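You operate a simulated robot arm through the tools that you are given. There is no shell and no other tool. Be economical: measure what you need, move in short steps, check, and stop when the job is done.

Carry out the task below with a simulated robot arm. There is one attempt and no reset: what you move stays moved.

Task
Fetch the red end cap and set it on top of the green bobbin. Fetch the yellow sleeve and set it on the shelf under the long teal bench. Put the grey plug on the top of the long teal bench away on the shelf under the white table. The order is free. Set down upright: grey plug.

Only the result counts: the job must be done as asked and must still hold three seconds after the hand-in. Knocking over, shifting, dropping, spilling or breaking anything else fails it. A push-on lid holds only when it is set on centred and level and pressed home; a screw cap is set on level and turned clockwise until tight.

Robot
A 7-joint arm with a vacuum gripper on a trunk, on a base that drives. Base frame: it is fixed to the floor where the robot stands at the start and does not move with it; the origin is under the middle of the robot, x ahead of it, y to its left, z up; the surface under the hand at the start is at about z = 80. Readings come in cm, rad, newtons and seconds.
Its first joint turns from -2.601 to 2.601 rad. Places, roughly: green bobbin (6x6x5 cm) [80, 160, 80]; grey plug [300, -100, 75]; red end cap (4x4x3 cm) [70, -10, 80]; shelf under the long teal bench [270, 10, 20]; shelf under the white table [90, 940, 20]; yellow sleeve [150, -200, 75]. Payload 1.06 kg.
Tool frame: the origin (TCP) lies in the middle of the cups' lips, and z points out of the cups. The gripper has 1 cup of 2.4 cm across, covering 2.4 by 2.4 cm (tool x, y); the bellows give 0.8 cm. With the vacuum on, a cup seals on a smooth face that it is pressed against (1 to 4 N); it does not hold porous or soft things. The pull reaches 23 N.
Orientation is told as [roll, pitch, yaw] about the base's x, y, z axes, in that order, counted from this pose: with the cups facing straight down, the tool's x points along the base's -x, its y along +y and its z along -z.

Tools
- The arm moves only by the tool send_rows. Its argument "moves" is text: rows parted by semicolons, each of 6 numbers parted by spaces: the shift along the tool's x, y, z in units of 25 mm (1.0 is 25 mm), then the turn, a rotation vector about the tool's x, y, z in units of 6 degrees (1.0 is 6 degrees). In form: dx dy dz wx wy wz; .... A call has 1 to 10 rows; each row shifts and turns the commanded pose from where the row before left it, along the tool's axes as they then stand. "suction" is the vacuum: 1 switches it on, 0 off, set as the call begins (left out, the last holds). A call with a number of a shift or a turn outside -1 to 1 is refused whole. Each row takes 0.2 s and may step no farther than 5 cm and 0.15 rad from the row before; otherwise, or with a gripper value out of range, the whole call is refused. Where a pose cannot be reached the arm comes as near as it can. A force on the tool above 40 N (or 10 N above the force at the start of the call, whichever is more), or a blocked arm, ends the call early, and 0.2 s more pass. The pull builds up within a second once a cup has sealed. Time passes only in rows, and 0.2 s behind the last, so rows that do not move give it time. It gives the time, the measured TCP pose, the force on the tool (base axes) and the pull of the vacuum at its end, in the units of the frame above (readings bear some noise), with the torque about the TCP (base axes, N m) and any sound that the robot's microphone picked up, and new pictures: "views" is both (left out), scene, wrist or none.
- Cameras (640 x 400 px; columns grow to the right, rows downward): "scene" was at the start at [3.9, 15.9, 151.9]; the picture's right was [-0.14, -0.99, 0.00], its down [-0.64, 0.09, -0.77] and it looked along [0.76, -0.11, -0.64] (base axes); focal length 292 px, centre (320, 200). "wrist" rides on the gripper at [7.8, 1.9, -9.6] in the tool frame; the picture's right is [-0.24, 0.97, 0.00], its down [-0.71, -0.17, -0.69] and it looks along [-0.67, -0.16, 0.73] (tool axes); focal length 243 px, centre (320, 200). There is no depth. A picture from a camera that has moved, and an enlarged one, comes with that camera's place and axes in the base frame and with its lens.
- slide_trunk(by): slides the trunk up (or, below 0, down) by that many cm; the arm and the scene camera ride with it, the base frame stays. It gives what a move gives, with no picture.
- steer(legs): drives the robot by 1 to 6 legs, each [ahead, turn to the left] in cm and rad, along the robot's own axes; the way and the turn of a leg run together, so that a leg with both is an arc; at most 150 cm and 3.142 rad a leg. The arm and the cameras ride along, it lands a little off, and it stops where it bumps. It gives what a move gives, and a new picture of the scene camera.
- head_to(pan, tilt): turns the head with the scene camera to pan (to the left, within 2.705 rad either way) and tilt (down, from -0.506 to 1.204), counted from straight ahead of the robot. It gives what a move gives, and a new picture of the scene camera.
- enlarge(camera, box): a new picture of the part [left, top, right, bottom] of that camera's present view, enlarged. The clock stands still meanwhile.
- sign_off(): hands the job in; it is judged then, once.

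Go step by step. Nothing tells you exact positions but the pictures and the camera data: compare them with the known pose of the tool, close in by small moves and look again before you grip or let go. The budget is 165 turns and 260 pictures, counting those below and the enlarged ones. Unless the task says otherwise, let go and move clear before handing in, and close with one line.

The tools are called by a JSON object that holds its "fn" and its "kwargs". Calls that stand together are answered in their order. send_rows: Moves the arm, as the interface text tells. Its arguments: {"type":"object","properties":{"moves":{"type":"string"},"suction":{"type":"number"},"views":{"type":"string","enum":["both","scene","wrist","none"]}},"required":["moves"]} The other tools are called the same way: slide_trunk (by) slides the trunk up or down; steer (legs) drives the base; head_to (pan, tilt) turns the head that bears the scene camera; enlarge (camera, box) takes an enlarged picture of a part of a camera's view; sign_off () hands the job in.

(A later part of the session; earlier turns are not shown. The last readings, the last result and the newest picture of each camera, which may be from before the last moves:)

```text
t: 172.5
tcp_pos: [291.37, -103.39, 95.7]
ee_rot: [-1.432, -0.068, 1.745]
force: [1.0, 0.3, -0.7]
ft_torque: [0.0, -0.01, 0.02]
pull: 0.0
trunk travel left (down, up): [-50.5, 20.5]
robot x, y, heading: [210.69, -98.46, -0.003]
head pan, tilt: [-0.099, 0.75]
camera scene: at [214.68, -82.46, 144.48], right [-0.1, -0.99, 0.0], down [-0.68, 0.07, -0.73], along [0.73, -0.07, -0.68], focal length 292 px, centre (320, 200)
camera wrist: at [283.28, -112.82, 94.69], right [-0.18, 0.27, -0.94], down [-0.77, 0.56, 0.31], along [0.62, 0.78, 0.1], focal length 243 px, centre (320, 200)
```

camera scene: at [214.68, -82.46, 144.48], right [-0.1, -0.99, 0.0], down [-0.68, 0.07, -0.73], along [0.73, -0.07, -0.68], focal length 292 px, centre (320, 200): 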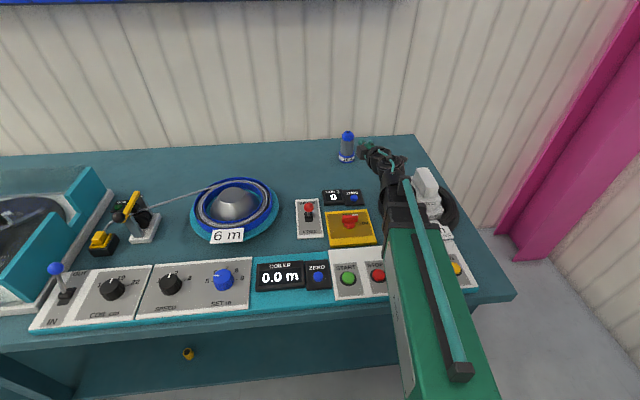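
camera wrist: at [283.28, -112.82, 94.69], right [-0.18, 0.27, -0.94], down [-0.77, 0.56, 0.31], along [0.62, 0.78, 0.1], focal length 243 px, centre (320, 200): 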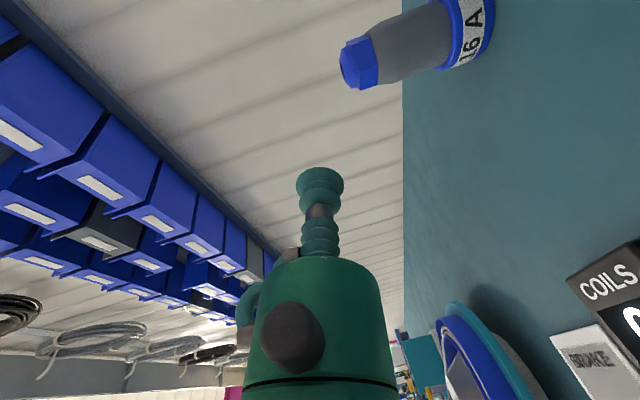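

Reachable now. I'll reduce the yaw a little (to keep the camera away from the white block) and lower to just in front of the plug body.

{"fn": "send_rows", "kwargs": {"moves": "0 0 0 0 0.85 0;-0.1 0.6 0.3 0 0 0;-0.1 0.6 0.3 0 0 0;0 0.6 0.3 0 0 0;0 0.6 0.2 0 0 0;0 0 0 0 0 0", "views": "both"}}

```text
t: 173.9
tcp_pos: [293.24, -102.57, 89.34]
ee_rot: [-1.427, -0.054, 1.659]
force: [0.0, 0.6, 0.0]
ft_torque: [0.01, 0.0, -0.01]
pull: 0.1
trunk travel left (down, up): [-50.5, 20.5]
robot x, y, heading: [210.96, -98.93, -0.002]
head pan, tilt: [-0.099, 0.75]
camera scene: at [214.69, -82.45, 144.48], right [-0.1, -0.99, 0.0], down [-0.68, 0.07, -0.73], along [0.73, -0.07, -0.68], focal length 292 px, centre (320, 200)
camera wrist: at [284.3, -111.27, 88.45], right [-0.16, 0.27, -0.95], down [-0.71, 0.63, 0.31], along [0.68, 0.72, 0.09], focal length 243 px, centre (320, 200)
```

scene: 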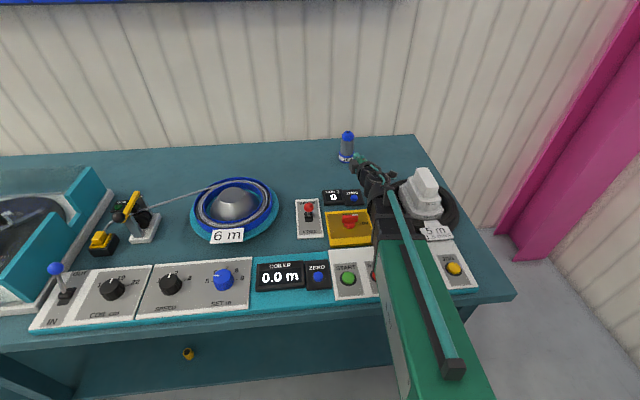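
wrist: 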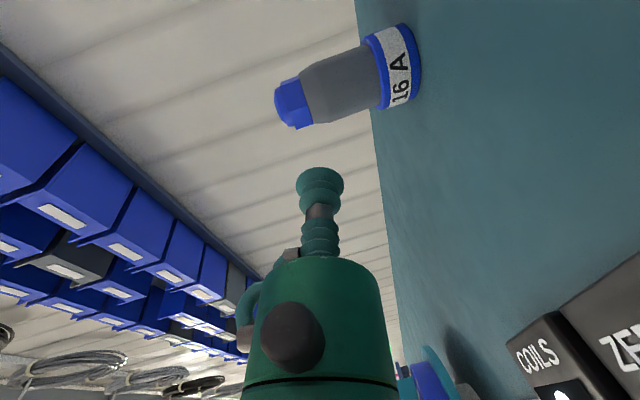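

{"fn": "enlarge", "kwargs": {"camera": "wrist", "box": [256, 10, 432, 130]}}

{"fn": "enlarge", "kwargs": {"camera": "scene", "box": [310, 115, 400, 185]}}

```text
3.33 times, centred on (344, 70) of wrist
camera zoom: at [284.3, -111.27, 88.45], right [-0.16, 0.27, -0.95], down [-0.71, 0.63, 0.31], along [0.68, 0.72, 0.09], focal length 809 px, centre (240, 633)
```

zoom: 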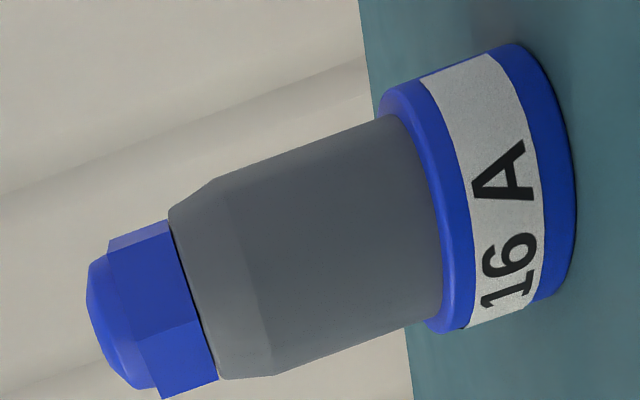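

```text
5.71 times, centred on (355, 150) of scene
camera zoom: at [214.69, -82.45, 144.48], right [-0.1, -0.99, 0.0], down [-0.68, 0.07, -0.73], along [0.73, -0.07, -0.68], focal length 1668 px, centre (120, 486)
```

zoom: 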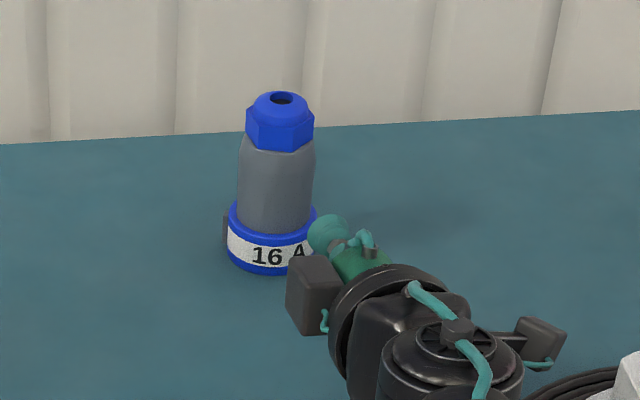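

Everything is lined up; I'll lower about 2.2 cm, shift slightly right, then check.

{"fn": "send_rows", "kwargs": {"moves": "0.08 0.44 0.1 0 0 0;0.08 0.44 0.1 0 0 0;0 0 0 0 0 0", "views": "wrist"}}

{"fn": "enlarge", "kwargs": {"camera": "scene", "box": [310, 115, 400, 185]}}

```text
t: 174.7
tcp_pos: [293.53, -102.96, 87.08]
ee_rot: [-1.428, -0.056, 1.659]
force: [0.2, -0.8, 0.1]
ft_torque: [0.01, 0.01, 0.02]
pull: 0.2
trunk travel left (down, up): [-50.5, 20.5]
robot x, y, heading: [211.25, -98.69, -0.001]
head pan, tilt: [-0.099, 0.75]
camera wrist: at [284.54, -111.56, 86.21], right [-0.16, 0.27, -0.95], down [-0.71, 0.63, 0.31], along [0.68, 0.72, 0.09], focal length 243 px, centre (320, 200)
```

wrist: 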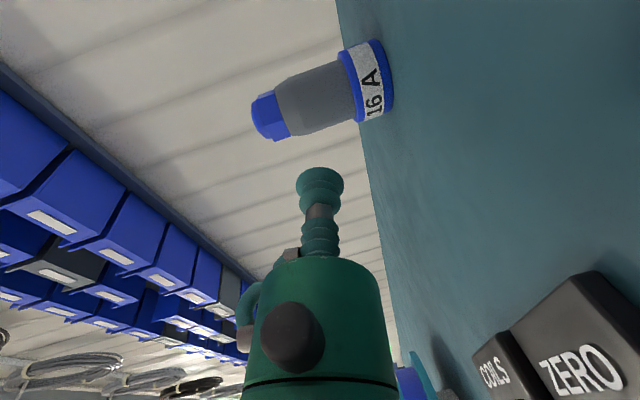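

```text
5.71 times, centred on (355, 150) of scene
camera zoom: at [214.68, -82.46, 144.48], right [-0.1, -0.99, 0.0], down [-0.68, 0.07, -0.73], along [0.73, -0.07, -0.68], focal length 1668 px, centre (120, 486)
```

zoom: 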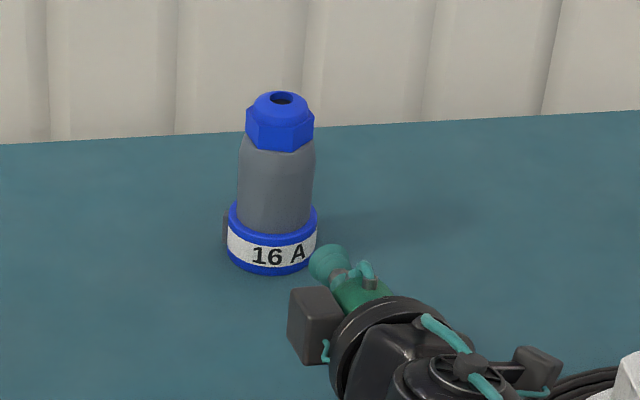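

{"fn": "send_rows", "kwargs": {"moves": "0 0 0.8 0 0 0;0 0 0.8 0 0 0;0 0 0.4 0 0 0;0 0 0 0 0 0", "views": "none"}}

{"fn": "enlarge", "kwargs": {"camera": "wrist", "box": [208, 60, 432, 200]}}

{"fn": "enlarge", "kwargs": {"camera": "scene", "box": [310, 115, 400, 185]}}

```text
t: 175.7
tcp_pos: [298.4, -102.63, 86.52]
ee_rot: [-1.428, -0.053, 1.657]
force: [-0.7, 0.4, -0.2]
ft_torque: [-0.01, 0.04, 0.01]
pull: 0.0
trunk travel left (down, up): [-50.5, 20.5]
robot x, y, heading: [210.84, -98.68, -0.005]
head pan, tilt: [-0.099, 0.75]
```

```text
2.86 times, centred on (320, 130) of wrist
camera zoom: at [289.4, -111.15, 85.61], right [-0.16, 0.27, -0.95], down [-0.71, 0.63, 0.31], along [0.68, 0.72, 0.09], focal length 693 px, centre (320, 400)
```

zoom: 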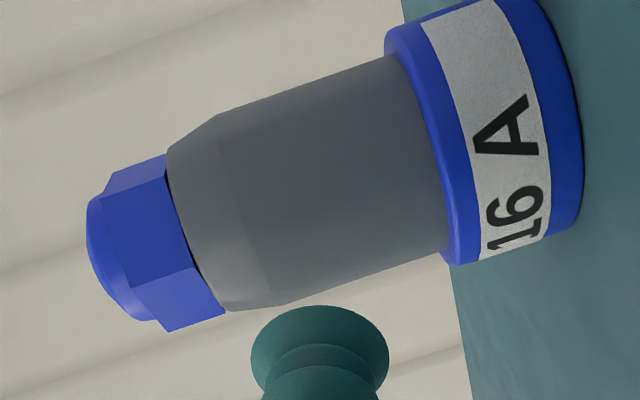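

```text
5.71 times, centred on (355, 150) of scene
camera zoom: at [214.68, -82.45, 144.48], right [-0.1, -0.99, 0.0], down [-0.68, 0.07, -0.73], along [0.73, -0.07, -0.68], focal length 1668 px, centre (120, 486)
```

zoom: 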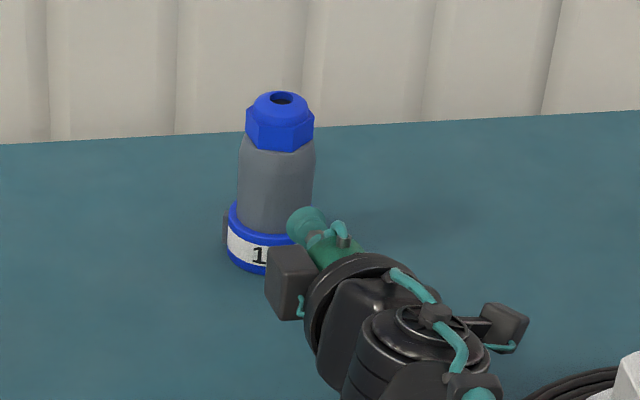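

{"fn": "send_rows", "kwargs": {"moves": "-0.08 0.05 0.5 0 0 0;0 0 0.5 0 0 0;0 0 0.2 0 0 0;0 0 0 0 0 0", "suction": 1, "views": "none"}}

{"fn": "enlarge", "kwargs": {"camera": "wrist", "box": [208, 60, 432, 200]}}

{"fn": "enlarge", "kwargs": {"camera": "scene", "box": [310, 115, 400, 185]}}

```text
t: 176.7
tcp_pos: [301.24, -102.0, 86.04]
ee_rot: [-1.428, -0.057, 1.659]
force: [0.6, 0.1, -0.1]
ft_torque: [0.01, 0.02, -0.03]
pull: 0.2
trunk travel left (down, up): [-50.5, 20.5]
robot x, y, heading: [210.64, -98.71, -0.005]
head pan, tilt: [-0.099, 0.75]
```

```text
2.86 times, centred on (320, 130) of wrist
camera zoom: at [292.33, -110.6, 85.13], right [-0.16, 0.27, -0.95], down [-0.71, 0.63, 0.31], along [0.68, 0.72, 0.09], focal length 693 px, centre (320, 400)
```

zoom: 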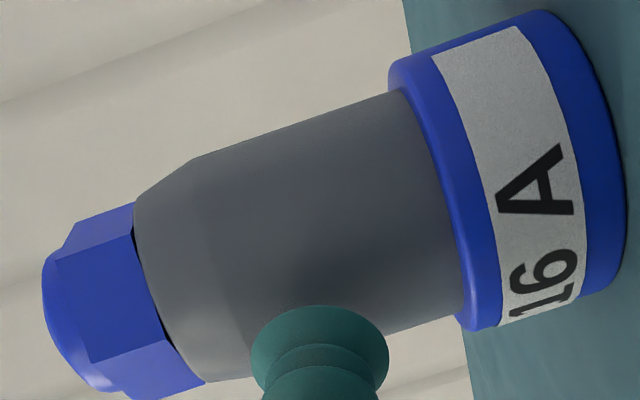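

```text
5.71 times, centred on (355, 150) of scene
camera zoom: at [214.68, -82.45, 144.48], right [-0.1, -0.99, 0.0], down [-0.68, 0.07, -0.73], along [0.73, -0.07, -0.68], focal length 1668 px, centre (120, 486)
```

zoom: 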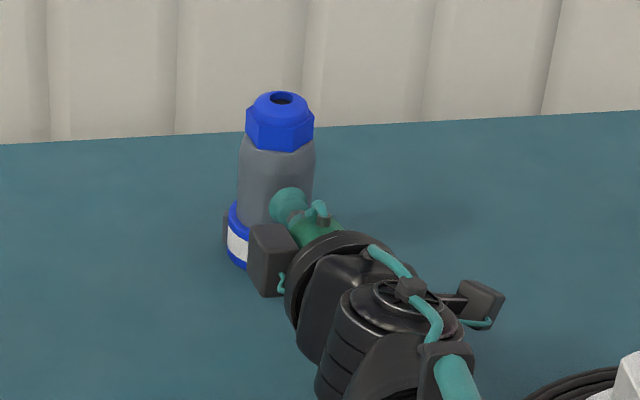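

{"fn": "send_rows", "kwargs": {"moves": "0 0 0.16 0 0 0;0 0 0.12 0 0 0;0 0 0 0 0 0;0 0 0 0 0 0", "views": "none"}}

{"fn": "send_rows", "kwargs": {"moves": "0 0 0.1 0 0 0;0 0 0 0 0 0;0 0 0 0 0 0;0 0 0 0 0 0", "views": "none"}}

{"fn": "enlarge", "kwargs": {"camera": "wrist", "box": [208, 60, 432, 200]}}

```text
t: 177.7
tcp_pos: [302.06, -101.86, 85.84]
ee_rot: [-1.428, -0.056, 1.658]
force: [-0.2, -0.2, 0.1]
ft_torque: [0.03, -0.01, -0.04]
pull: 0.0
trunk travel left (down, up): [-50.5, 20.5]
robot x, y, heading: [211.16, -98.54, 0.001]
head pan, tilt: [-0.099, 0.75]
```

```text
t: 178.7
tcp_pos: [302.32, -101.88, 85.93]
ee_rot: [-1.427, -0.056, 1.658]
force: [-0.2, -0.4, 0.0]
ft_torque: [0.0, 0.02, -0.01]
pull: 0.0
trunk travel left (down, up): [-50.5, 20.5]
robot x, y, heading: [211.02, -99.17, -0.003]
head pan, tilt: [-0.099, 0.75]
```

```text
2.86 times, centred on (320, 130) of wrist
camera zoom: at [293.27, -110.52, 84.93], right [-0.16, 0.27, -0.95], down [-0.71, 0.63, 0.31], along [0.68, 0.72, 0.09], focal length 693 px, centre (320, 400)
```

zoom: 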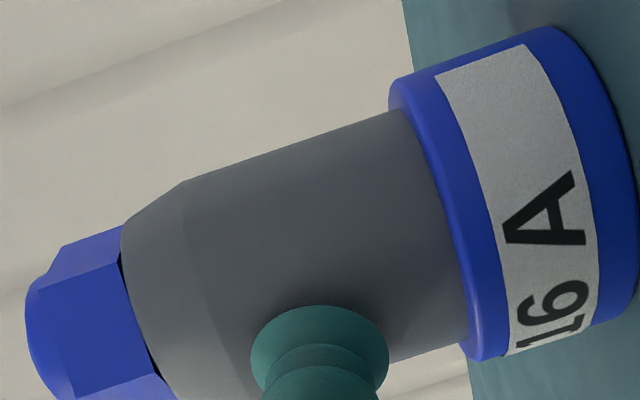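

{"fn": "send_rows", "kwargs": {"moves": "0 0.16 0.06 0 0 0;0 0 0.08 0 0 0;0 0 0 0 0 0;0 0 0 0 0 0", "views": "none"}}

{"fn": "send_rows", "kwargs": {"moves": "0 0 0.12 0 0 0;0 0 0 0 0 0;0 0 0 0 0 0;0 0 0 0 0 0", "views": "none"}}

{"fn": "enlarge", "kwargs": {"camera": "wrist", "box": [208, 60, 432, 200]}}

```text
t: 179.7
tcp_pos: [302.5, -101.77, 85.43]
ee_rot: [-1.429, -0.055, 1.658]
force: [0.9, -0.6, -0.1]
ft_torque: [0.02, -0.03, 0.02]
pull: 0.1
trunk travel left (down, up): [-50.5, 20.5]
robot x, y, heading: [210.93, -98.52, -0.001]
head pan, tilt: [-0.099, 0.75]
```

```text
t: 180.7
tcp_pos: [302.71, -101.77, 85.42]
ee_rot: [-1.427, -0.055, 1.658]
force: [0.0, -0.6, -0.7]
ft_torque: [0.01, 0.0, 0.01]
pull: 0.0
trunk travel left (down, up): [-50.5, 20.5]
robot x, y, heading: [211.04, -98.86, -0.002]
head pan, tilt: [-0.099, 0.75]
```

```text
2.86 times, centred on (320, 130) of wrist
camera zoom: at [293.79, -110.42, 84.51], right [-0.16, 0.27, -0.95], down [-0.71, 0.63, 0.31], along [0.68, 0.72, 0.09], focal length 693 px, centre (320, 400)
```

zoom: 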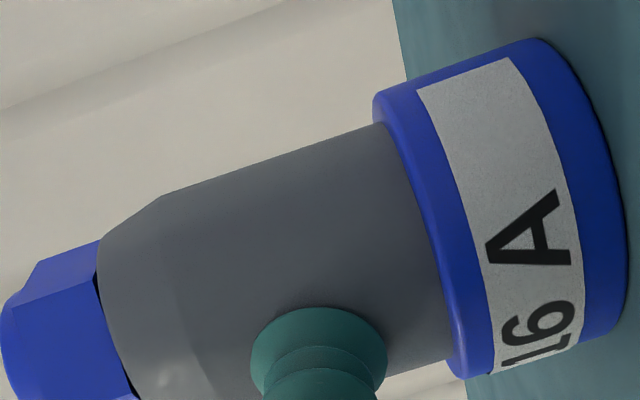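

{"fn": "send_rows", "kwargs": {"moves": "0 0 0.12 0 0 0;0 0 0 0 0 0;0 0 0 0 0 0;0 0 0 0 0 0", "views": "none"}}

{"fn": "send_rows", "kwargs": {"moves": "0 0 0.1 0 0 0;0 0 0 0 0 0;0 0 0 0 0 0;0 0 0 0 0 0", "views": "none"}}

{"fn": "enlarge", "kwargs": {"camera": "wrist", "box": [208, 60, 432, 200]}}

```text
t: 181.7
tcp_pos: [303.13, -101.76, 85.37]
ee_rot: [-1.429, -0.057, 1.657]
force: [-0.9, 0.3, 0.3]
ft_torque: [0.02, -0.01, 0.01]
pull: 0.0
trunk travel left (down, up): [-50.5, 20.5]
robot x, y, heading: [210.72, -98.89, -0.003]
head pan, tilt: [-0.099, 0.75]
```

```text
t: 182.7
tcp_pos: [303.28, -101.66, 85.34]
ee_rot: [-1.427, -0.056, 1.657]
force: [-0.8, 0.6, 0.9]
ft_torque: [0.0, -0.02, 0.02]
pull: 0.0
trunk travel left (down, up): [-50.5, 20.5]
robot x, y, heading: [210.53, -98.31, 0.001]
head pan, tilt: [-0.099, 0.75]
```

```text
2.86 times, centred on (320, 130) of wrist
camera zoom: at [294.36, -110.36, 84.42], right [-0.16, 0.27, -0.95], down [-0.71, 0.63, 0.31], along [0.68, 0.72, 0.09], focal length 693 px, centre (320, 400)
```

zoom: 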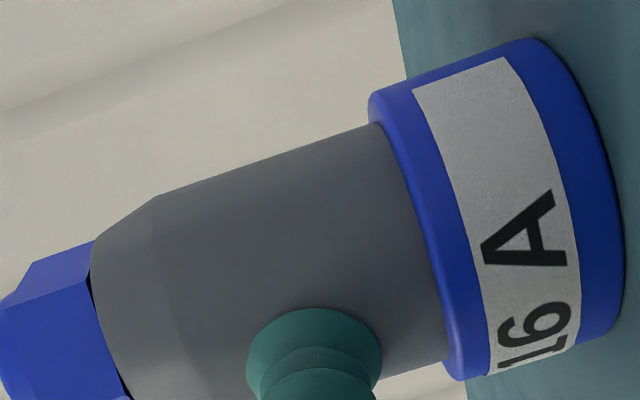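

{"fn": "send_rows", "kwargs": {"moves": "0 0 0.12 0 0 0", "views": "none"}}

{"fn": "send_rows", "kwargs": {"moves": "0 0 0.12 0 0 0;0 0 0 0 0 0;0 0 0 0 0 0", "views": "none"}}

{"fn": "enlarge", "kwargs": {"camera": "scene", "box": [310, 115, 400, 185]}}

{"fn": "enlarge", "kwargs": {"camera": "wrist", "box": [208, 60, 432, 200]}}

```text
t: 183.1
tcp_pos: [303.71, -101.74, 85.38]
ee_rot: [-1.428, -0.056, 1.658]
force: [-0.4, 1.0, -0.1]
ft_torque: [0.01, 0.01, 0.01]
pull: 0.0
trunk travel left (down, up): [-50.5, 20.5]
robot x, y, heading: [210.82, -98.75, -0.002]
head pan, tilt: [-0.099, 0.75]
```

```text
t: 183.9
tcp_pos: [304.05, -101.61, 85.16]
ee_rot: [-1.429, -0.056, 1.658]
force: [-1.4, -0.1, 0.2]
ft_torque: [-0.01, 0.0, 0.01]
pull: 0.1
trunk travel left (down, up): [-50.5, 20.5]
robot x, y, heading: [210.66, -98.9, -0.004]
head pan, tilt: [-0.099, 0.75]
```

```text
5.71 times, centred on (355, 150) of scene
camera zoom: at [214.67, -82.45, 144.48], right [-0.1, -0.99, 0.0], down [-0.68, 0.07, -0.73], along [0.73, -0.07, -0.68], focal length 1668 px, centre (120, 486)
```

zoom: 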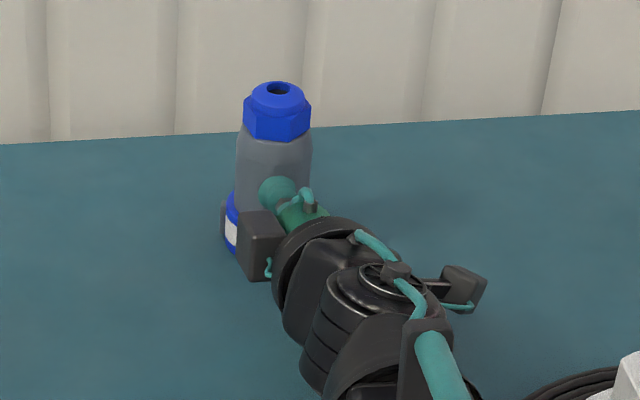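

```text
2.86 times, centred on (320, 130) of wrist
camera zoom: at [294.97, -110.36, 84.33], right [-0.16, 0.27, -0.95], down [-0.71, 0.63, 0.31], along [0.68, 0.72, 0.09], focal length 693 px, centre (320, 400)
```

zoom: 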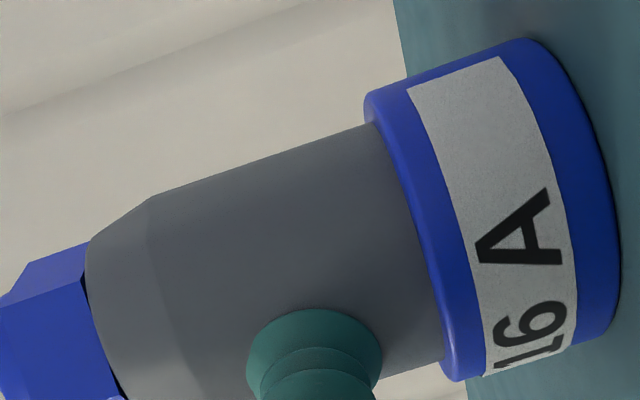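

The plug slides before the cup is pressed enough (about 1 N of friction). I'll rest the lip on the collar's ledge and lean down on it so that it can't slide while pressing.

{"fn": "send_rows", "kwargs": {"moves": "0 0.1 0 0 0 0;0 0.06 0 0 0 0;0 0 0 0 0 0", "views": "none"}}

{"fn": "send_rows", "kwargs": {"moves": "0 0.08 0 0 0 0;0 0 0 0 0 0", "views": "none"}}

{"fn": "enlarge", "kwargs": {"camera": "wrist", "box": [208, 60, 432, 200]}}

```text
t: 184.7
tcp_pos: [303.99, -101.66, 84.84]
ee_rot: [-1.428, -0.057, 1.658]
force: [-0.5, -0.4, 0.3]
ft_torque: [0.02, 0.01, 0.01]
pull: 0.1
trunk travel left (down, up): [-50.5, 20.5]
robot x, y, heading: [210.63, -98.61, -0.0]
head pan, tilt: [-0.099, 0.75]
```

```text
t: 185.3
tcp_pos: [303.96, -101.62, 84.56]
ee_rot: [-1.427, -0.056, 1.659]
force: [-0.8, 0.1, 0.3]
ft_torque: [0.0, 0.01, -0.01]
pull: 0.1
trunk travel left (down, up): [-50.5, 20.5]
robot x, y, heading: [210.92, -98.85, -0.004]
head pan, tilt: [-0.099, 0.75]
```

```text
2.86 times, centred on (320, 130) of wrist
camera zoom: at [294.93, -110.32, 83.7], right [-0.16, 0.27, -0.95], down [-0.71, 0.63, 0.31], along [0.68, 0.72, 0.09], focal length 693 px, centre (320, 400)
```

zoom: 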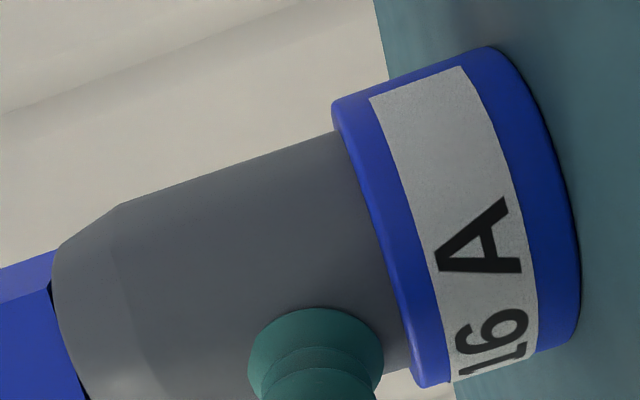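

{"fn": "send_rows", "kwargs": {"moves": "0 0.1 0 0 0 0;0 0 0 0 0 0", "views": "none"}}

{"fn": "send_rows", "kwargs": {"moves": "0 0.08 0.05 0 0 0;0 0 0 0 0 0", "views": "none"}}

{"fn": "enlarge", "kwargs": {"camera": "wrist", "box": [208, 60, 432, 200]}}

```text
t: 185.9
tcp_pos: [303.81, -101.55, 84.28]
ee_rot: [-1.427, -0.056, 1.659]
force: [0.4, -0.3, 0.3]
ft_torque: [0.02, 0.0, -0.01]
pull: 0.1
trunk travel left (down, up): [-50.5, 20.5]
robot x, y, heading: [210.96, -98.52, 0.004]
head pan, tilt: [-0.099, 0.75]
```

```text
t: 186.5
tcp_pos: [303.8, -101.51, 84.14]
ee_rot: [-1.427, -0.055, 1.658]
force: [0.5, 0.6, 1.0]
ft_torque: [0.03, 0.02, -0.03]
pull: 0.0
trunk travel left (down, up): [-50.5, 20.5]
robot x, y, heading: [211.03, -98.48, -0.001]
head pan, tilt: [-0.099, 0.75]
```

```text
2.86 times, centred on (320, 130) of wrist
camera zoom: at [294.92, -110.2, 83.17], right [-0.16, 0.27, -0.95], down [-0.71, 0.63, 0.31], along [0.68, 0.72, 0.09], focal length 693 px, centre (320, 400)
```

zoom: 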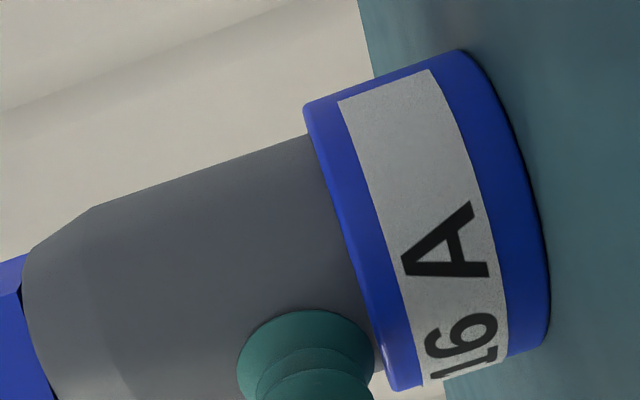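

The lip rests on the ledge now. I'm leaning down a bit, then pushing forward.

{"fn": "send_rows", "kwargs": {"moves": "0 0.1 0 0 0 0;0 0 0 0 0 0", "views": "none"}}

{"fn": "send_rows", "kwargs": {"moves": "0 0.06 0.1 0 0 0;0 0 0 0 0 0;0 0 0 0 0 0", "views": "none"}}

{"fn": "enlarge", "kwargs": {"camera": "wrist", "box": [208, 60, 432, 200]}}

```text
t: 187.1
tcp_pos: [303.85, -101.49, 83.86]
ee_rot: [-1.429, -0.055, 1.658]
force: [-0.3, -0.2, 6.5]
ft_torque: [0.0, 0.04, -0.02]
pull: 0.1
trunk travel left (down, up): [-50.5, 20.5]
robot x, y, heading: [210.98, -98.54, -0.005]
head pan, tilt: [-0.099, 0.75]
```

```text
t: 187.9
tcp_pos: [304.07, -101.51, 83.89]
ee_rot: [-1.428, -0.057, 1.659]
force: [-0.6, 2.4, 17.9]
ft_torque: [-0.01, 0.05, -0.06]
pull: 0.1
trunk travel left (down, up): [-50.5, 20.5]
robot x, y, heading: [210.92, -98.55, -0.001]
head pan, tilt: [-0.099, 0.75]
```

```text
2.86 times, centred on (320, 130) of wrist
camera zoom: at [295.04, -110.2, 82.94], right [-0.16, 0.27, -0.95], down [-0.71, 0.63, 0.3], along [0.68, 0.72, 0.09], focal length 693 px, centre (320, 400)
```

zoom: 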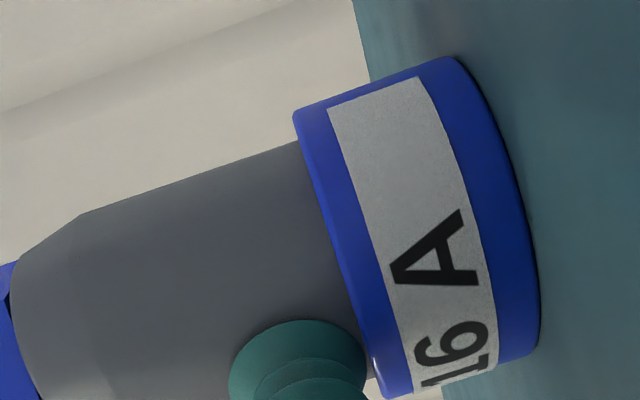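

Anchored (18 N downward). I'm pressing forward in small steps.

{"fn": "send_rows", "kwargs": {"moves": "0 -0.02 0.1 0 0 0;0 0 0 0 0 0;0 0 0 0 0 0;0 0 0 0 0 0", "views": "none"}}

{"fn": "send_rows", "kwargs": {"moves": "0 0 0.1 0 0 0;0 0 0 0 0 0;0 0 0 0 0 0;0 0 0 0 0 0", "views": "none"}}

{"fn": "enlarge", "kwargs": {"camera": "wrist", "box": [208, 60, 432, 200]}}

```text
t: 188.9
tcp_pos: [304.11, -101.45, 83.86]
ee_rot: [-1.43, -0.055, 1.657]
force: [-1.2, -0.4, 17.8]
ft_torque: [-0.03, 0.11, -0.01]
pull: 0.2
trunk travel left (down, up): [-50.5, 20.5]
robot x, y, heading: [211.04, -98.66, -0.001]
head pan, tilt: [-0.099, 0.75]
```

```text
t: 189.9
tcp_pos: [304.41, -101.56, 83.82]
ee_rot: [-1.43, -0.052, 1.659]
force: [-3.3, 0.6, 13.4]
ft_torque: [0.01, 0.15, -0.02]
pull: 0.1
trunk travel left (down, up): [-50.5, 20.5]
robot x, y, heading: [210.89, -98.76, -0.007]
head pan, tilt: [-0.099, 0.75]
```

```text
2.86 times, centred on (320, 130) of wrist
camera zoom: at [295.47, -110.17, 82.89], right [-0.16, 0.27, -0.95], down [-0.71, 0.63, 0.3], along [0.68, 0.72, 0.09], focal length 693 px, centre (320, 400)
```

zoom: 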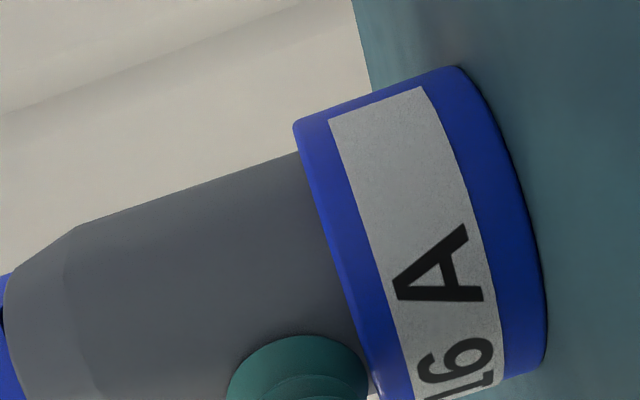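

{"fn": "send_rows", "kwargs": {"moves": "0 0 0.08 0 0 0;0 0 0 0 0 0;0 0 0 0 0 0;0 0 0 0 0 0", "views": "none"}}

{"fn": "send_rows", "kwargs": {"moves": "0 -0.04 0.08 0 0 0;0 0 0 0 0 0;0 0 0 0 0 0;0 0 0 0 0 0", "views": "none"}}

{"fn": "enlarge", "kwargs": {"camera": "wrist", "box": [208, 60, 432, 200]}}

```text
t: 190.9
tcp_pos: [304.55, -101.48, 83.75]
ee_rot: [-1.43, -0.056, 1.657]
force: [-5.9, -0.4, 15.9]
ft_torque: [0.0, 0.23, 0.02]
pull: 0.0
trunk travel left (down, up): [-50.5, 20.5]
robot x, y, heading: [211.08, -98.84, -0.001]
head pan, tilt: [-0.099, 0.75]
```

```text
t: 191.9
tcp_pos: [304.75, -101.41, 83.81]
ee_rot: [-1.429, -0.054, 1.659]
force: [-4.4, -0.5, 12.8]
ft_torque: [-0.01, 0.14, 0.01]
pull: 0.0
trunk travel left (down, up): [-50.5, 20.5]
robot x, y, heading: [210.94, -98.65, 0.001]
head pan, tilt: [-0.099, 0.75]
```

```text
2.86 times, centred on (320, 130) of wrist
camera zoom: at [295.89, -110.14, 82.88], right [-0.16, 0.27, -0.95], down [-0.71, 0.63, 0.3], along [0.68, 0.72, 0.09], focal length 693 px, centre (320, 400)
```

zoom: 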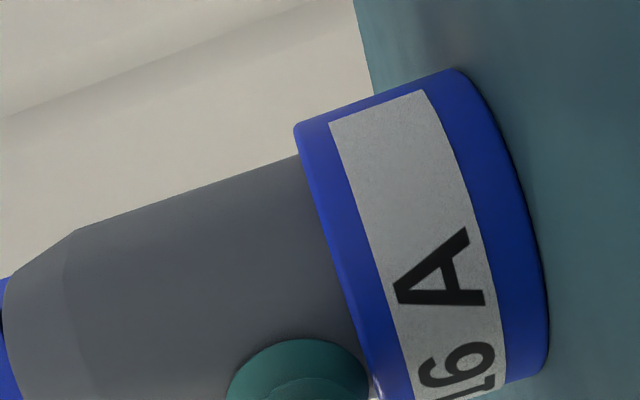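

No seal with the lip on the ledge. I'll back off, go higher on the straight body, and press diagonally forward-down so friction holds the plug.

{"fn": "send_rows", "kwargs": {"moves": "0 -0.05 -0.3 0 0 0;0 -0.5 0 0 0 0;0 -0.45 0 0 0 0;0 0 0.2 0 0 0;0 0 0 0 0 0", "views": "none"}}

{"fn": "enlarge", "kwargs": {"camera": "wrist", "box": [208, 60, 432, 200]}}

```text
t: 193.1
tcp_pos: [305.04, -101.47, 86.27]
ee_rot: [-1.427, -0.056, 1.656]
force: [-0.5, -0.4, 0.0]
ft_torque: [0.03, -0.02, 0.0]
pull: 0.0
trunk travel left (down, up): [-50.5, 20.5]
robot x, y, heading: [210.77, -98.61, -0.004]
head pan, tilt: [-0.099, 0.75]
```

```text
2.86 times, centred on (320, 130) of wrist
camera zoom: at [296.14, -110.1, 85.28], right [-0.16, 0.27, -0.95], down [-0.71, 0.63, 0.31], along [0.68, 0.72, 0.09], focal length 693 px, centre (320, 400)
```

zoom: 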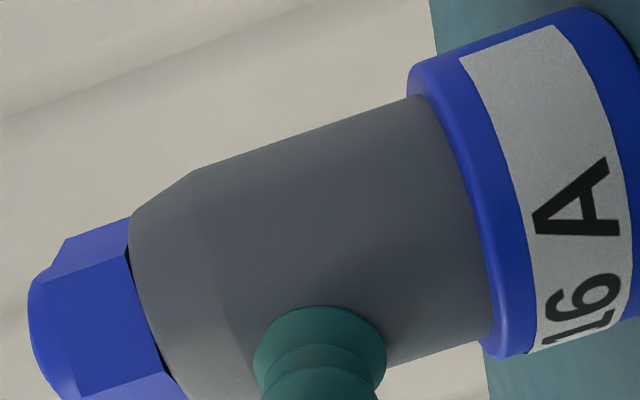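

{"fn": "send_rows", "kwargs": {"moves": "0 0.06 0.12 0 0 0;0 0.06 0.08 0 0 0;0 0.06 0.08 0 0 0", "views": "none"}}

{"fn": "send_rows", "kwargs": {"moves": "0 0.06 0.05 0 0 0;0 0.06 0.05 0 0 0;0 0.06 0.05 0 0 0", "views": "none"}}

{"fn": "enlarge", "kwargs": {"camera": "wrist", "box": [208, 60, 432, 200]}}

```text
t: 193.9
tcp_pos: [305.71, -101.47, 85.48]
ee_rot: [-1.428, -0.053, 1.659]
force: [0.0, 0.1, -0.4]
ft_torque: [0.02, 0.0, 0.02]
pull: 0.1
trunk travel left (down, up): [-50.5, 20.5]
robot x, y, heading: [210.67, -98.7, 0.004]
head pan, tilt: [-0.099, 0.75]
```

```text
t: 194.7
tcp_pos: [306.18, -101.42, 85.16]
ee_rot: [-1.428, -0.056, 1.658]
force: [-0.6, -0.3, 0.4]
ft_torque: [-0.02, 0.0, 0.03]
pull: 0.1
trunk travel left (down, up): [-50.5, 20.5]
robot x, y, heading: [210.74, -98.24, -0.003]
head pan, tilt: [-0.099, 0.75]
```

```text
2.86 times, centred on (320, 130) of wrist
camera zoom: at [297.12, -110.16, 84.23], right [-0.16, 0.27, -0.95], down [-0.71, 0.63, 0.31], along [0.68, 0.72, 0.09], focal length 693 px, centre (320, 400)
```

zoom: 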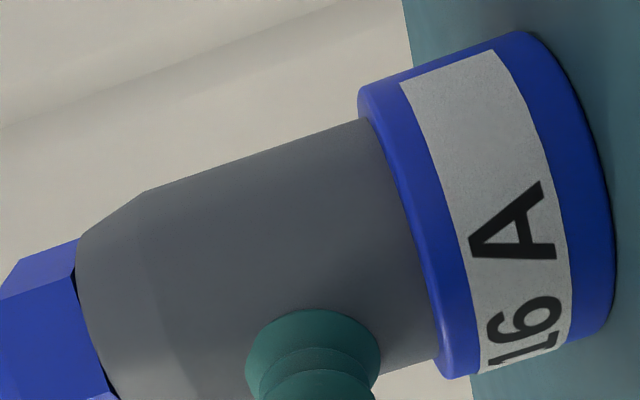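

Sliding persists. I'll return the tool to vertical and retry the top with better centring, since my first try may have been a few mm off the ring.

{"fn": "send_rows", "kwargs": {"moves": "0 0 -1 0 0 0;0 0 -1 0 0 0;0 0 -1 0 0 0;0 -1 0 0 0 0;0 -1 0 0 0 0;0 -1 0 0 0 0;0 -1 0 0 0 0;0 -1 0 0 0 0;0 -1 0 0 0 0;0 -1 0 0 0 0", "suction": 0, "views": "none"}}

{"fn": "send_rows", "kwargs": {"moves": "0 0 0 -0.8 0.8 0.8;0 0 0 -0.8 0.8 0.8;0 0 0 -0.8 0.8 0.8;0 0 0 -0.8 0.8 0.8;0 0 0 -0.8 0.8 0.8;0 0 0 -0.8 0.8 0.8;0 0 0 -0.8 0.8 0.8;0 0 0 -0.8 0.8 0.8;0 0 0 -0.8 0.8 0.8;0 0 0 -0.8 0.8 0.8", "views": "none"}}

{"fn": "send_rows", "kwargs": {"moves": "0 0 0 -0.8 0.8 0.8;0 0 0 -0.8 0.8 0.8;0 0 0 -0.8 0.8 0.8;0 0 0 -0.8 0.8 0.8;0 0 0 -0.34 0.34 0.34;0 0 0 0 0 0", "views": "wrist"}}

```text
t: 196.9
tcp_pos: [301.1, -102.94, 103.44]
ee_rot: [-1.429, -0.055, 1.66]
force: [-0.5, 0.4, -0.2]
ft_torque: [0.01, -0.01, -0.02]
pull: 0.1
trunk travel left (down, up): [-50.5, 20.5]
robot x, y, heading: [210.89, -98.54, -0.003]
head pan, tilt: [-0.099, 0.75]
```

```text
t: 199.1
tcp_pos: [297.33, -124.08, 98.36]
ee_rot: [-0.281, -0.444, 0.806]
force: [-0.4, -0.1, 0.2]
ft_torque: [-0.02, 0.02, -0.01]
pull: 0.0
out of reach, approached as far as the arm can: row 2, 3, 4, 5, 6, 7, 8, 9, 10
trunk travel left (down, up): [-50.5, 20.5]
robot x, y, heading: [210.57, -98.9, -0.0]
head pan, tilt: [-0.099, 0.75]
```

```text
t: 200.5
tcp_pos: [296.93, -124.86, 98.46]
ee_rot: [0.254, -0.13, 0.407]
force: [0.4, -1.2, 0.3]
ft_torque: [-0.02, 0.05, 0.01]
pull: 0.0
out of reach, approached as far as the arm can: row 1
trunk travel left (down, up): [-50.5, 20.5]
robot x, y, heading: [210.99, -98.91, -0.001]
head pan, tilt: [-0.099, 0.75]
camera wrist: at [288.89, -129.06, 107.01], right [-0.19, 0.94, 0.27], down [0.7, -0.07, 0.71], along [0.68, 0.33, -0.65], focal length 243 px, centre (320, 200)
```

wrist: 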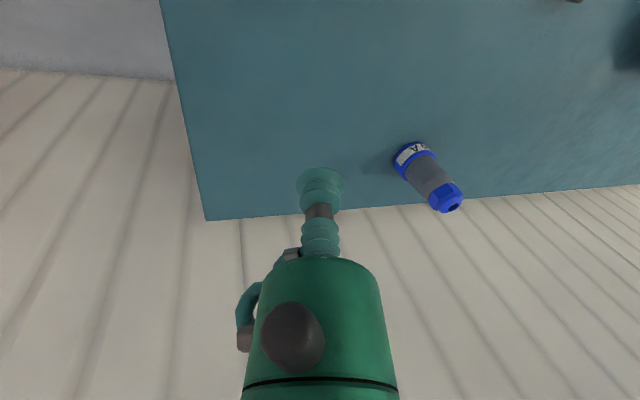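

The arm wandered at its reach limit. I'll raise the trunk and check.

{"fn": "slide_trunk", "kwargs": {"by": 20}}

{"fn": "send_rows", "kwargs": {"moves": "0 0 0 0 0 0;0 0 0 0 0 0", "views": "scene"}}

```text
t: 202.7
tcp_pos: [296.95, -124.96, 118.4]
ee_rot: [0.254, -0.134, 0.407]
force: [0.6, 0.2, 0.0]
ft_torque: [0.01, -0.01, 0.01]
pull: 0.1
trunk travel left (down, up): [-70.5, 0.5]
robot x, y, heading: [211.28, -98.84, 0.004]
head pan, tilt: [-0.099, 0.75]
```

```text
t: 203.3
tcp_pos: [296.8, -124.92, 118.26]
ee_rot: [0.255, -0.133, 0.406]
force: [0.3, 0.3, 0.6]
ft_torque: [0.02, 0.01, -0.01]
pull: 0.1
trunk travel left (down, up): [-70.5, 0.5]
robot x, y, heading: [211.13, -98.76, -0.002]
head pan, tilt: [-0.099, 0.75]
camera scene: at [214.68, -82.46, 164.48], right [-0.1, -0.99, 0.0], down [-0.68, 0.07, -0.73], along [0.73, -0.07, -0.68], focal length 292 px, centre (320, 200)
```

scene: 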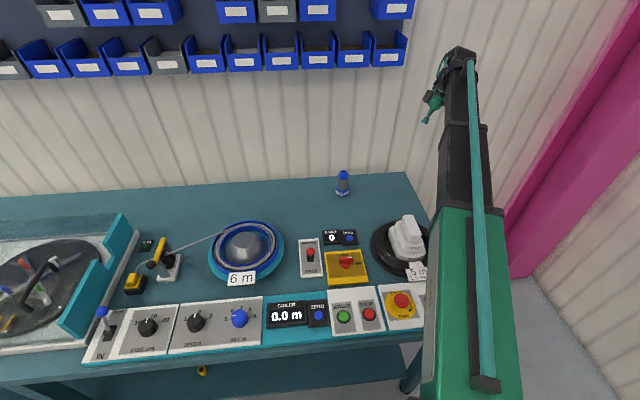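

Plug and other items are undisturbed. I'm re-levelling the tool and returning over the plug, with the robot 3 cm closer.

{"fn": "send_rows", "kwargs": {"moves": "0 0 0 0.67 0.19 1;0 0 0 0.67 0.19 1;0 0 0 0.67 0.19 1;0 0 0 0.67 0.19 1;0 0 0 0 0 0", "views": "none"}}

{"fn": "send_rows", "kwargs": {"moves": "0 1 0 0 0 0;0 1 0 0 0 0;0 1 0 0 0 0;0 1 0 0 0 0;0 1 0 0 0 0;0 1 0 0 0 0;0 1 0 0 0 0;0 1 0 0 0 0;0 1 0 0 0 0;0 0 0 0 0 0", "views": "none"}}

{"fn": "steer", "kwargs": {"legs": [[3, 0]]}}

```text
t: 204.5
tcp_pos: [296.94, -124.93, 118.67]
ee_rot: [0.262, -0.085, -0.016]
force: [0.1, -0.2, 0.5]
ft_torque: [0.01, 0.03, 0.01]
pull: 0.0
out of reach, approached as far as the arm can: row 1, 2, 3, 4
trunk travel left (down, up): [-70.5, 0.5]
robot x, y, heading: [210.7, -98.88, -0.005]
head pan, tilt: [-0.099, 0.75]
```

```text
t: 206.7
tcp_pos: [296.45, -107.2, 123.02]
ee_rot: [0.264, -0.095, 0.013]
force: [0.0, 0.1, -0.9]
ft_torque: [0.0, 0.02, 0.0]
pull: 0.1
out of reach, approached as far as the arm can: row 7, 8, 9
trunk travel left (down, up): [-70.5, 0.5]
robot x, y, heading: [210.95, -98.94, -0.003]
head pan, tilt: [-0.099, 0.75]
```

```text
t: 207.5
tcp_pos: [299.74, -107.33, 122.96]
ee_rot: [0.265, -0.093, 0.013]
force: [0.2, -0.3, 0.6]
ft_torque: [0.02, 0.03, 0.03]
pull: 0.1
trunk travel left (down, up): [-70.5, 0.5]
robot x, y, heading: [213.57, -98.88, -0.003]
head pan, tilt: [-0.099, 0.75]
camera scene: at [217.95, -82.47, 164.47], right [-0.1, -0.99, 0.0], down [-0.68, 0.07, -0.73], along [0.73, -0.07, -0.68], focal length 292 px, centre (320, 200)
```

scene: 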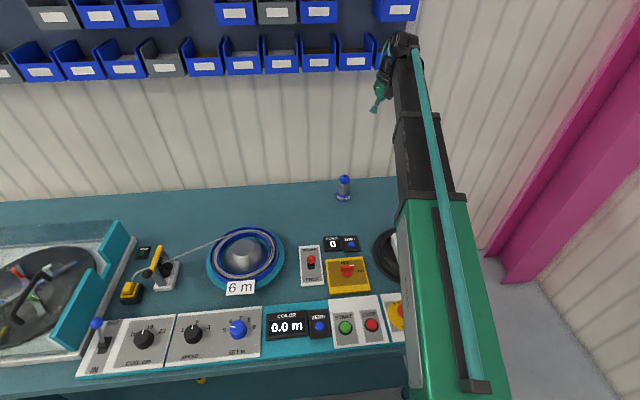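

The wrist is stuck near a joint limit; I'll retract toward the robot and re-level there.

{"fn": "send_rows", "kwargs": {"moves": "1 0 0 0 0 0;1 0 0 0 0 0;1 0 0 0 0 0;1 0 0 0 0 0;1 0 0 0 0 0;1 0 0 0 0 0;1 0 0 0 0 0;1 0 0 0 0 0;1 0 0 0 0 0;1 0 0 0 0 0", "views": "none"}}

{"fn": "send_rows", "kwargs": {"moves": "0 0 0 0.8 0 0;0 0 0 0.8 0 0;0 0 0 0.8 0.5 0;0 0 0 0 0.4 0;0 0 0 0 0 0", "views": "none"}}

```text
t: 209.7
tcp_pos: [274.56, -107.55, 120.72]
ee_rot: [0.263, -0.096, 0.013]
force: [0.3, -0.6, -0.1]
ft_torque: [-0.05, 0.0, -0.02]
pull: 0.1
trunk travel left (down, up): [-70.5, 0.5]
robot x, y, heading: [214.03, -98.74, -0.001]
head pan, tilt: [-0.099, 0.75]
```

```text
t: 210.9
tcp_pos: [274.49, -107.64, 120.82]
ee_rot: [0.264, -0.043, 0.025]
force: [0.7, -0.1, 0.3]
ft_torque: [-0.02, -0.02, -0.06]
pull: 0.1
out of reach, approached as far as the arm can: row 1, 2, 3
trunk travel left (down, up): [-70.5, 0.5]
robot x, y, heading: [214.0, -98.7, 0.002]
head pan, tilt: [-0.099, 0.75]
```

{"fn": "head_to", "kwargs": {"pan": -0.15, "tilt": 0.6}}

{"fn": "enlarge", "kwargs": {"camera": "scene", "box": [300, 40, 620, 240]}}

```text
t: 211.6
tcp_pos: [274.63, -107.76, 120.98]
ee_rot: [0.263, -0.044, 0.025]
force: [-0.2, 0.3, -0.1]
ft_torque: [0.02, 0.01, 0.0]
pull: 0.2
trunk travel left (down, up): [-70.5, 0.5]
robot x, y, heading: [213.8, -98.34, -0.002]
head pan, tilt: [-0.15, 0.6]
camera scene: at [218.21, -82.96, 165.76], right [-0.15, -0.99, 0.0], down [-0.56, 0.09, -0.82], along [0.82, -0.12, -0.57], focal length 292 px, centre (320, 200)
```

scene: 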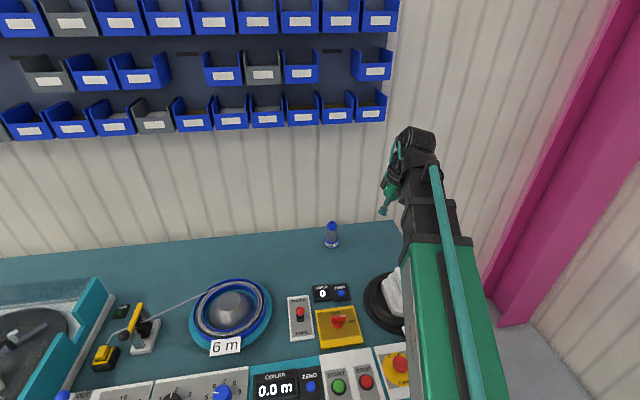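

```text
2.00 times, centred on (460, 140) of scene
camera zoom: at [218.21, -82.96, 165.76], right [-0.15, -0.99, 0.0], down [-0.56, 0.09, -0.82], along [0.82, -0.12, -0.57], focal length 584 px, centre (40, 320)
```

zoom: 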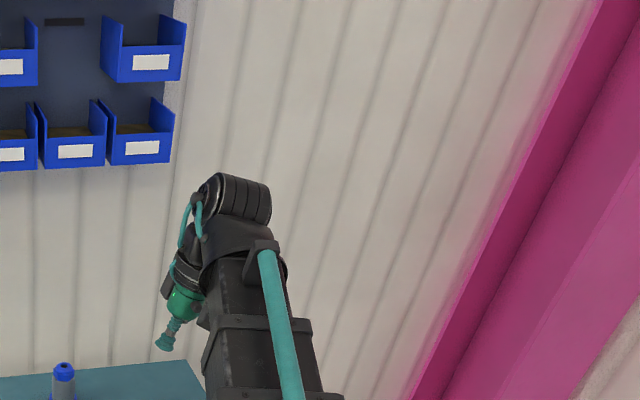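

The tool is stuck in a flipped wrist branch. I'll unwind it: pitch forward and past the forearm line, then swing around via the right side back to down.

{"fn": "send_rows", "kwargs": {"moves": "-1 0 0 0 -1 0;-1 0 0 0 -1 0;-1 0 0 0 -1 0;-1 0 0 0 -1 0;-1 0 0 0 -1 0;0 0 0 0 -1 0;0 0 0 0 -1 0;0 0 0 0 -1 0;0 0 0 0 -1 0;0 0 0 0 -1 0", "views": "none"}}

{"fn": "send_rows", "kwargs": {"moves": "0 0 0 0 -1 0;0 0 0 0 -1 0;0 0 0 0 -1 0;0 0 0 0 -1 0;0 0 0 0 -1 0;0 0 0 0 -1 0;0 0 0 0 0 0", "views": "wrist"}}

```text
t: 213.8
tcp_pos: [286.7, -108.18, 124.12]
ee_rot: [0.517, -1.035, -0.418]
force: [-1.1, -0.3, -0.5]
ft_torque: [0.02, 0.01, 0.01]
pull: 0.0
trunk travel left (down, up): [-70.5, 0.5]
robot x, y, heading: [214.23, -99.02, 0.0]
head pan, tilt: [-0.15, 0.6]
```

```text
t: 215.4
tcp_pos: [286.7, -108.06, 123.78]
ee_rot: [2.086, -1.277, -2.069]
force: [0.6, -0.3, -0.1]
ft_torque: [-0.03, -0.02, -0.01]
pull: 0.0
trunk travel left (down, up): [-70.5, 0.5]
robot x, y, heading: [213.93, -98.66, -0.002]
head pan, tilt: [-0.15, 0.6]
camera wrist: at [278.16, -104.28, 115.55], right [-0.07, 0.88, 0.47], down [-0.77, -0.34, 0.54], along [0.63, -0.33, 0.7], focal length 243 px, centre (320, 200)
```

wrist: 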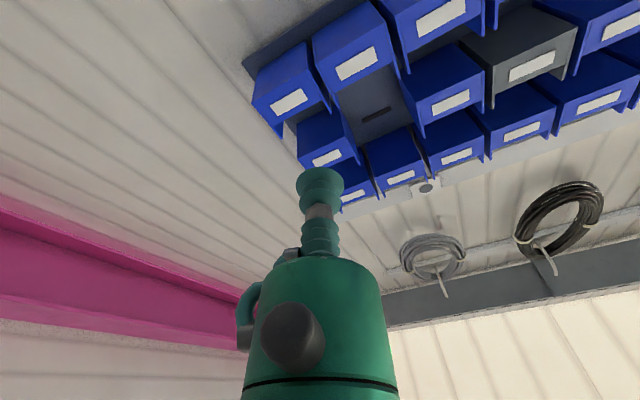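

{"fn": "send_rows", "kwargs": {"moves": "0 0 0 0 -1 0;0 0 0 0 -1 0;0 0 0 0 -1 0;0 0 0 0 -1 0;0 0 0 0.93 0 1;0 0 0 0.93 0 1;0 0 0 0.93 0 1;0 0 0 0.93 0 1;0 0 0 0.93 0 1", "views": "none"}}

{"fn": "send_rows", "kwargs": {"moves": "0 0 0 0.93 0 1;0 0 0 0.93 0 1;0 0 0 0.93 0 1;0 0 0 0.93 0 1;0 0 0 0.93 0 1;0 0 0 0.93 0 1;0 0 0 0.93 0 1", "views": "wrist"}}

```text
t: 217.4
tcp_pos: [286.49, -108.02, 123.96]
ee_rot: [1.867, -0.553, -2.267]
force: [0.0, -0.7, 0.0]
ft_torque: [0.0, -0.02, 0.0]
pull: 0.1
trunk travel left (down, up): [-70.5, 0.5]
robot x, y, heading: [214.2, -98.95, -0.001]
head pan, tilt: [-0.15, 0.6]
```

```text
t: 219.0
tcp_pos: [286.6, -107.91, 123.84]
ee_rot: [1.162, 0.167, -2.31]
force: [0.3, -0.2, 0.4]
ft_torque: [0.01, -0.02, 0.01]
pull: 0.1
trunk travel left (down, up): [-70.5, 0.5]
robot x, y, heading: [214.15, -98.8, -0.0]
head pan, tilt: [-0.15, 0.6]
camera wrist: at [285.25, -97.62, 130.76], right [0.03, -0.54, 0.84], down [-1.0, -0.06, 0.0], along [0.05, -0.84, -0.54], focal length 243 px, centre (320, 200)
```

wrist: 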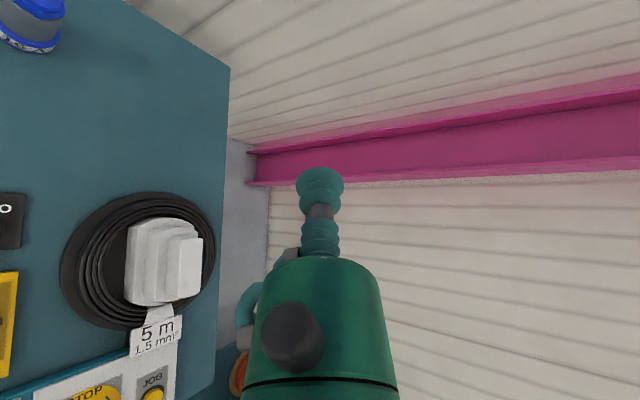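

Unwinding works without limits. Next I'll bring the tool axis back to straight down.

{"fn": "send_rows", "kwargs": {"moves": "0 0 0 1 -0.18 0;0 0 0 1 -0.18 0;0 0 0 1 -0.18 0;0 0 0 1 -0.18 0;0 0 0 1 -0.18 0;0 0 0 1 -0.18 0;0 0 0 1 -0.18 0;0 0 0 1 -0.18 0;0 0 0 1 -0.18 0;0 0 0 1 -0.18 0", "views": "none"}}

{"fn": "send_rows", "kwargs": {"moves": "0 0 0 1 -0.18 0;0 0 0 0 0 -1;0 0 0 0 0 -1;0 0 0 0 0 -1;0 0 0 0 0 -1", "views": "none"}}

```text
t: 221.2
tcp_pos: [286.53, -104.32, 124.49]
ee_rot: [0.254, -0.124, -2.463]
force: [0.2, -0.9, 0.6]
ft_torque: [-0.01, 0.01, -0.01]
pull: 0.1
out of reach, approached as far as the arm can: row 7, 8, 9, 10
trunk travel left (down, up): [-70.5, 0.5]
robot x, y, heading: [213.93, -98.4, -0.002]
head pan, tilt: [-0.15, 0.6]
```

```text
t: 222.4
tcp_pos: [286.5, -104.19, 124.85]
ee_rot: [0.103, -0.246, -2.048]
force: [0.4, 0.0, 1.1]
ft_torque: [0.04, -0.01, -0.06]
pull: 0.2
out of reach, approached as far as the arm can: row 1
trunk travel left (down, up): [-70.5, 0.5]
robot x, y, heading: [213.9, -98.92, -0.004]
head pan, tilt: [-0.15, 0.6]
```

Still in the flipped branch (limit met from the other side). I'll sync the command, cross the forearm line straight, and then swing back by the left side.

{"fn": "slide_trunk", "kwargs": {"by": -1}}

{"fn": "send_rows", "kwargs": {"moves": "0 0 0 -1 0.6 0;0 0 0 -1 0.6 0;0 0 0 -1 0.6 0;0 0 0 -1 0.6 0;0 0 0 -1 0.6 0;0 0 0 -1 0.6 0;0 0 0 -1 0.6 0;0 0 0 0 0 0", "views": "wrist"}}

```text
t: 223.0
tcp_pos: [286.44, -104.4, 123.83]
ee_rot: [0.104, -0.245, -2.05]
force: [-0.2, -0.1, 0.1]
ft_torque: [-0.01, 0.0, -0.03]
pull: 0.0
trunk travel left (down, up): [-69.5, 1.5]
robot x, y, heading: [213.63, -98.7, -0.002]
head pan, tilt: [-0.15, 0.6]
```

```text
t: 224.8
tcp_pos: [286.44, -98.31, 123.2]
ee_rot: [0.864, 0.079, -1.885]
force: [0.5, -0.6, -0.8]
ft_torque: [0.01, -0.01, -0.01]
pull: 0.1
out of reach, approached as far as the arm can: row 2, 3, 4, 5, 6, 7
trunk travel left (down, up): [-69.5, 1.5]
robot x, y, heading: [213.66, -98.72, -0.003]
head pan, tilt: [-0.15, 0.6]
camera wrist: at [282.97, -89.8, 131.53], right [0.51, -0.47, 0.72], down [-0.83, -0.5, 0.26], along [0.24, -0.73, -0.65], focal length 243 px, centre (320, 200)
```

wrist: 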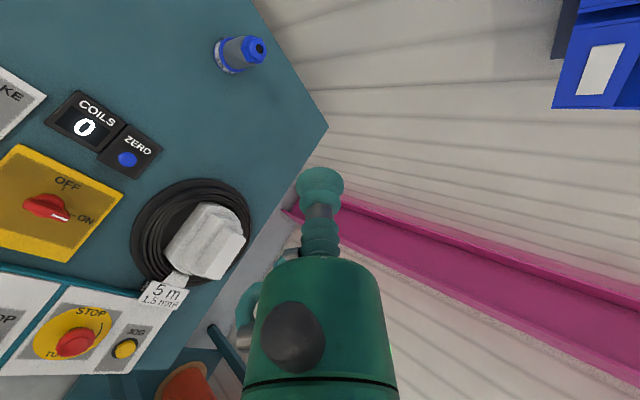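

{"fn": "slide_trunk", "kwargs": {"by": 1}}

{"fn": "send_rows", "kwargs": {"moves": "0 0 0 -1 -0.44 0;0 0 0 -1 -0.44 0;0 0 0 -1 -0.44 0;0 0 0 -1 -0.44 0;0 0 0 0 0 0", "views": "none"}}

```text
t: 225.4
tcp_pos: [286.46, -98.5, 124.26]
ee_rot: [0.861, 0.078, -1.886]
force: [0.7, -0.8, 0.3]
ft_torque: [-0.01, -0.05, 0.02]
pull: 0.0
trunk travel left (down, up): [-70.5, 0.5]
robot x, y, heading: [213.98, -98.85, -0.004]
head pan, tilt: [-0.15, 0.6]
```

```text
t: 226.6
tcp_pos: [286.44, -98.39, 124.34]
ee_rot: [1.278, -0.009, -2.049]
force: [-0.4, 0.8, -0.2]
ft_torque: [-0.02, 0.01, 0.03]
pull: 0.2
trunk travel left (down, up): [-70.5, 0.5]
robot x, y, heading: [213.91, -98.86, 0.003]
head pan, tilt: [-0.15, 0.6]
```

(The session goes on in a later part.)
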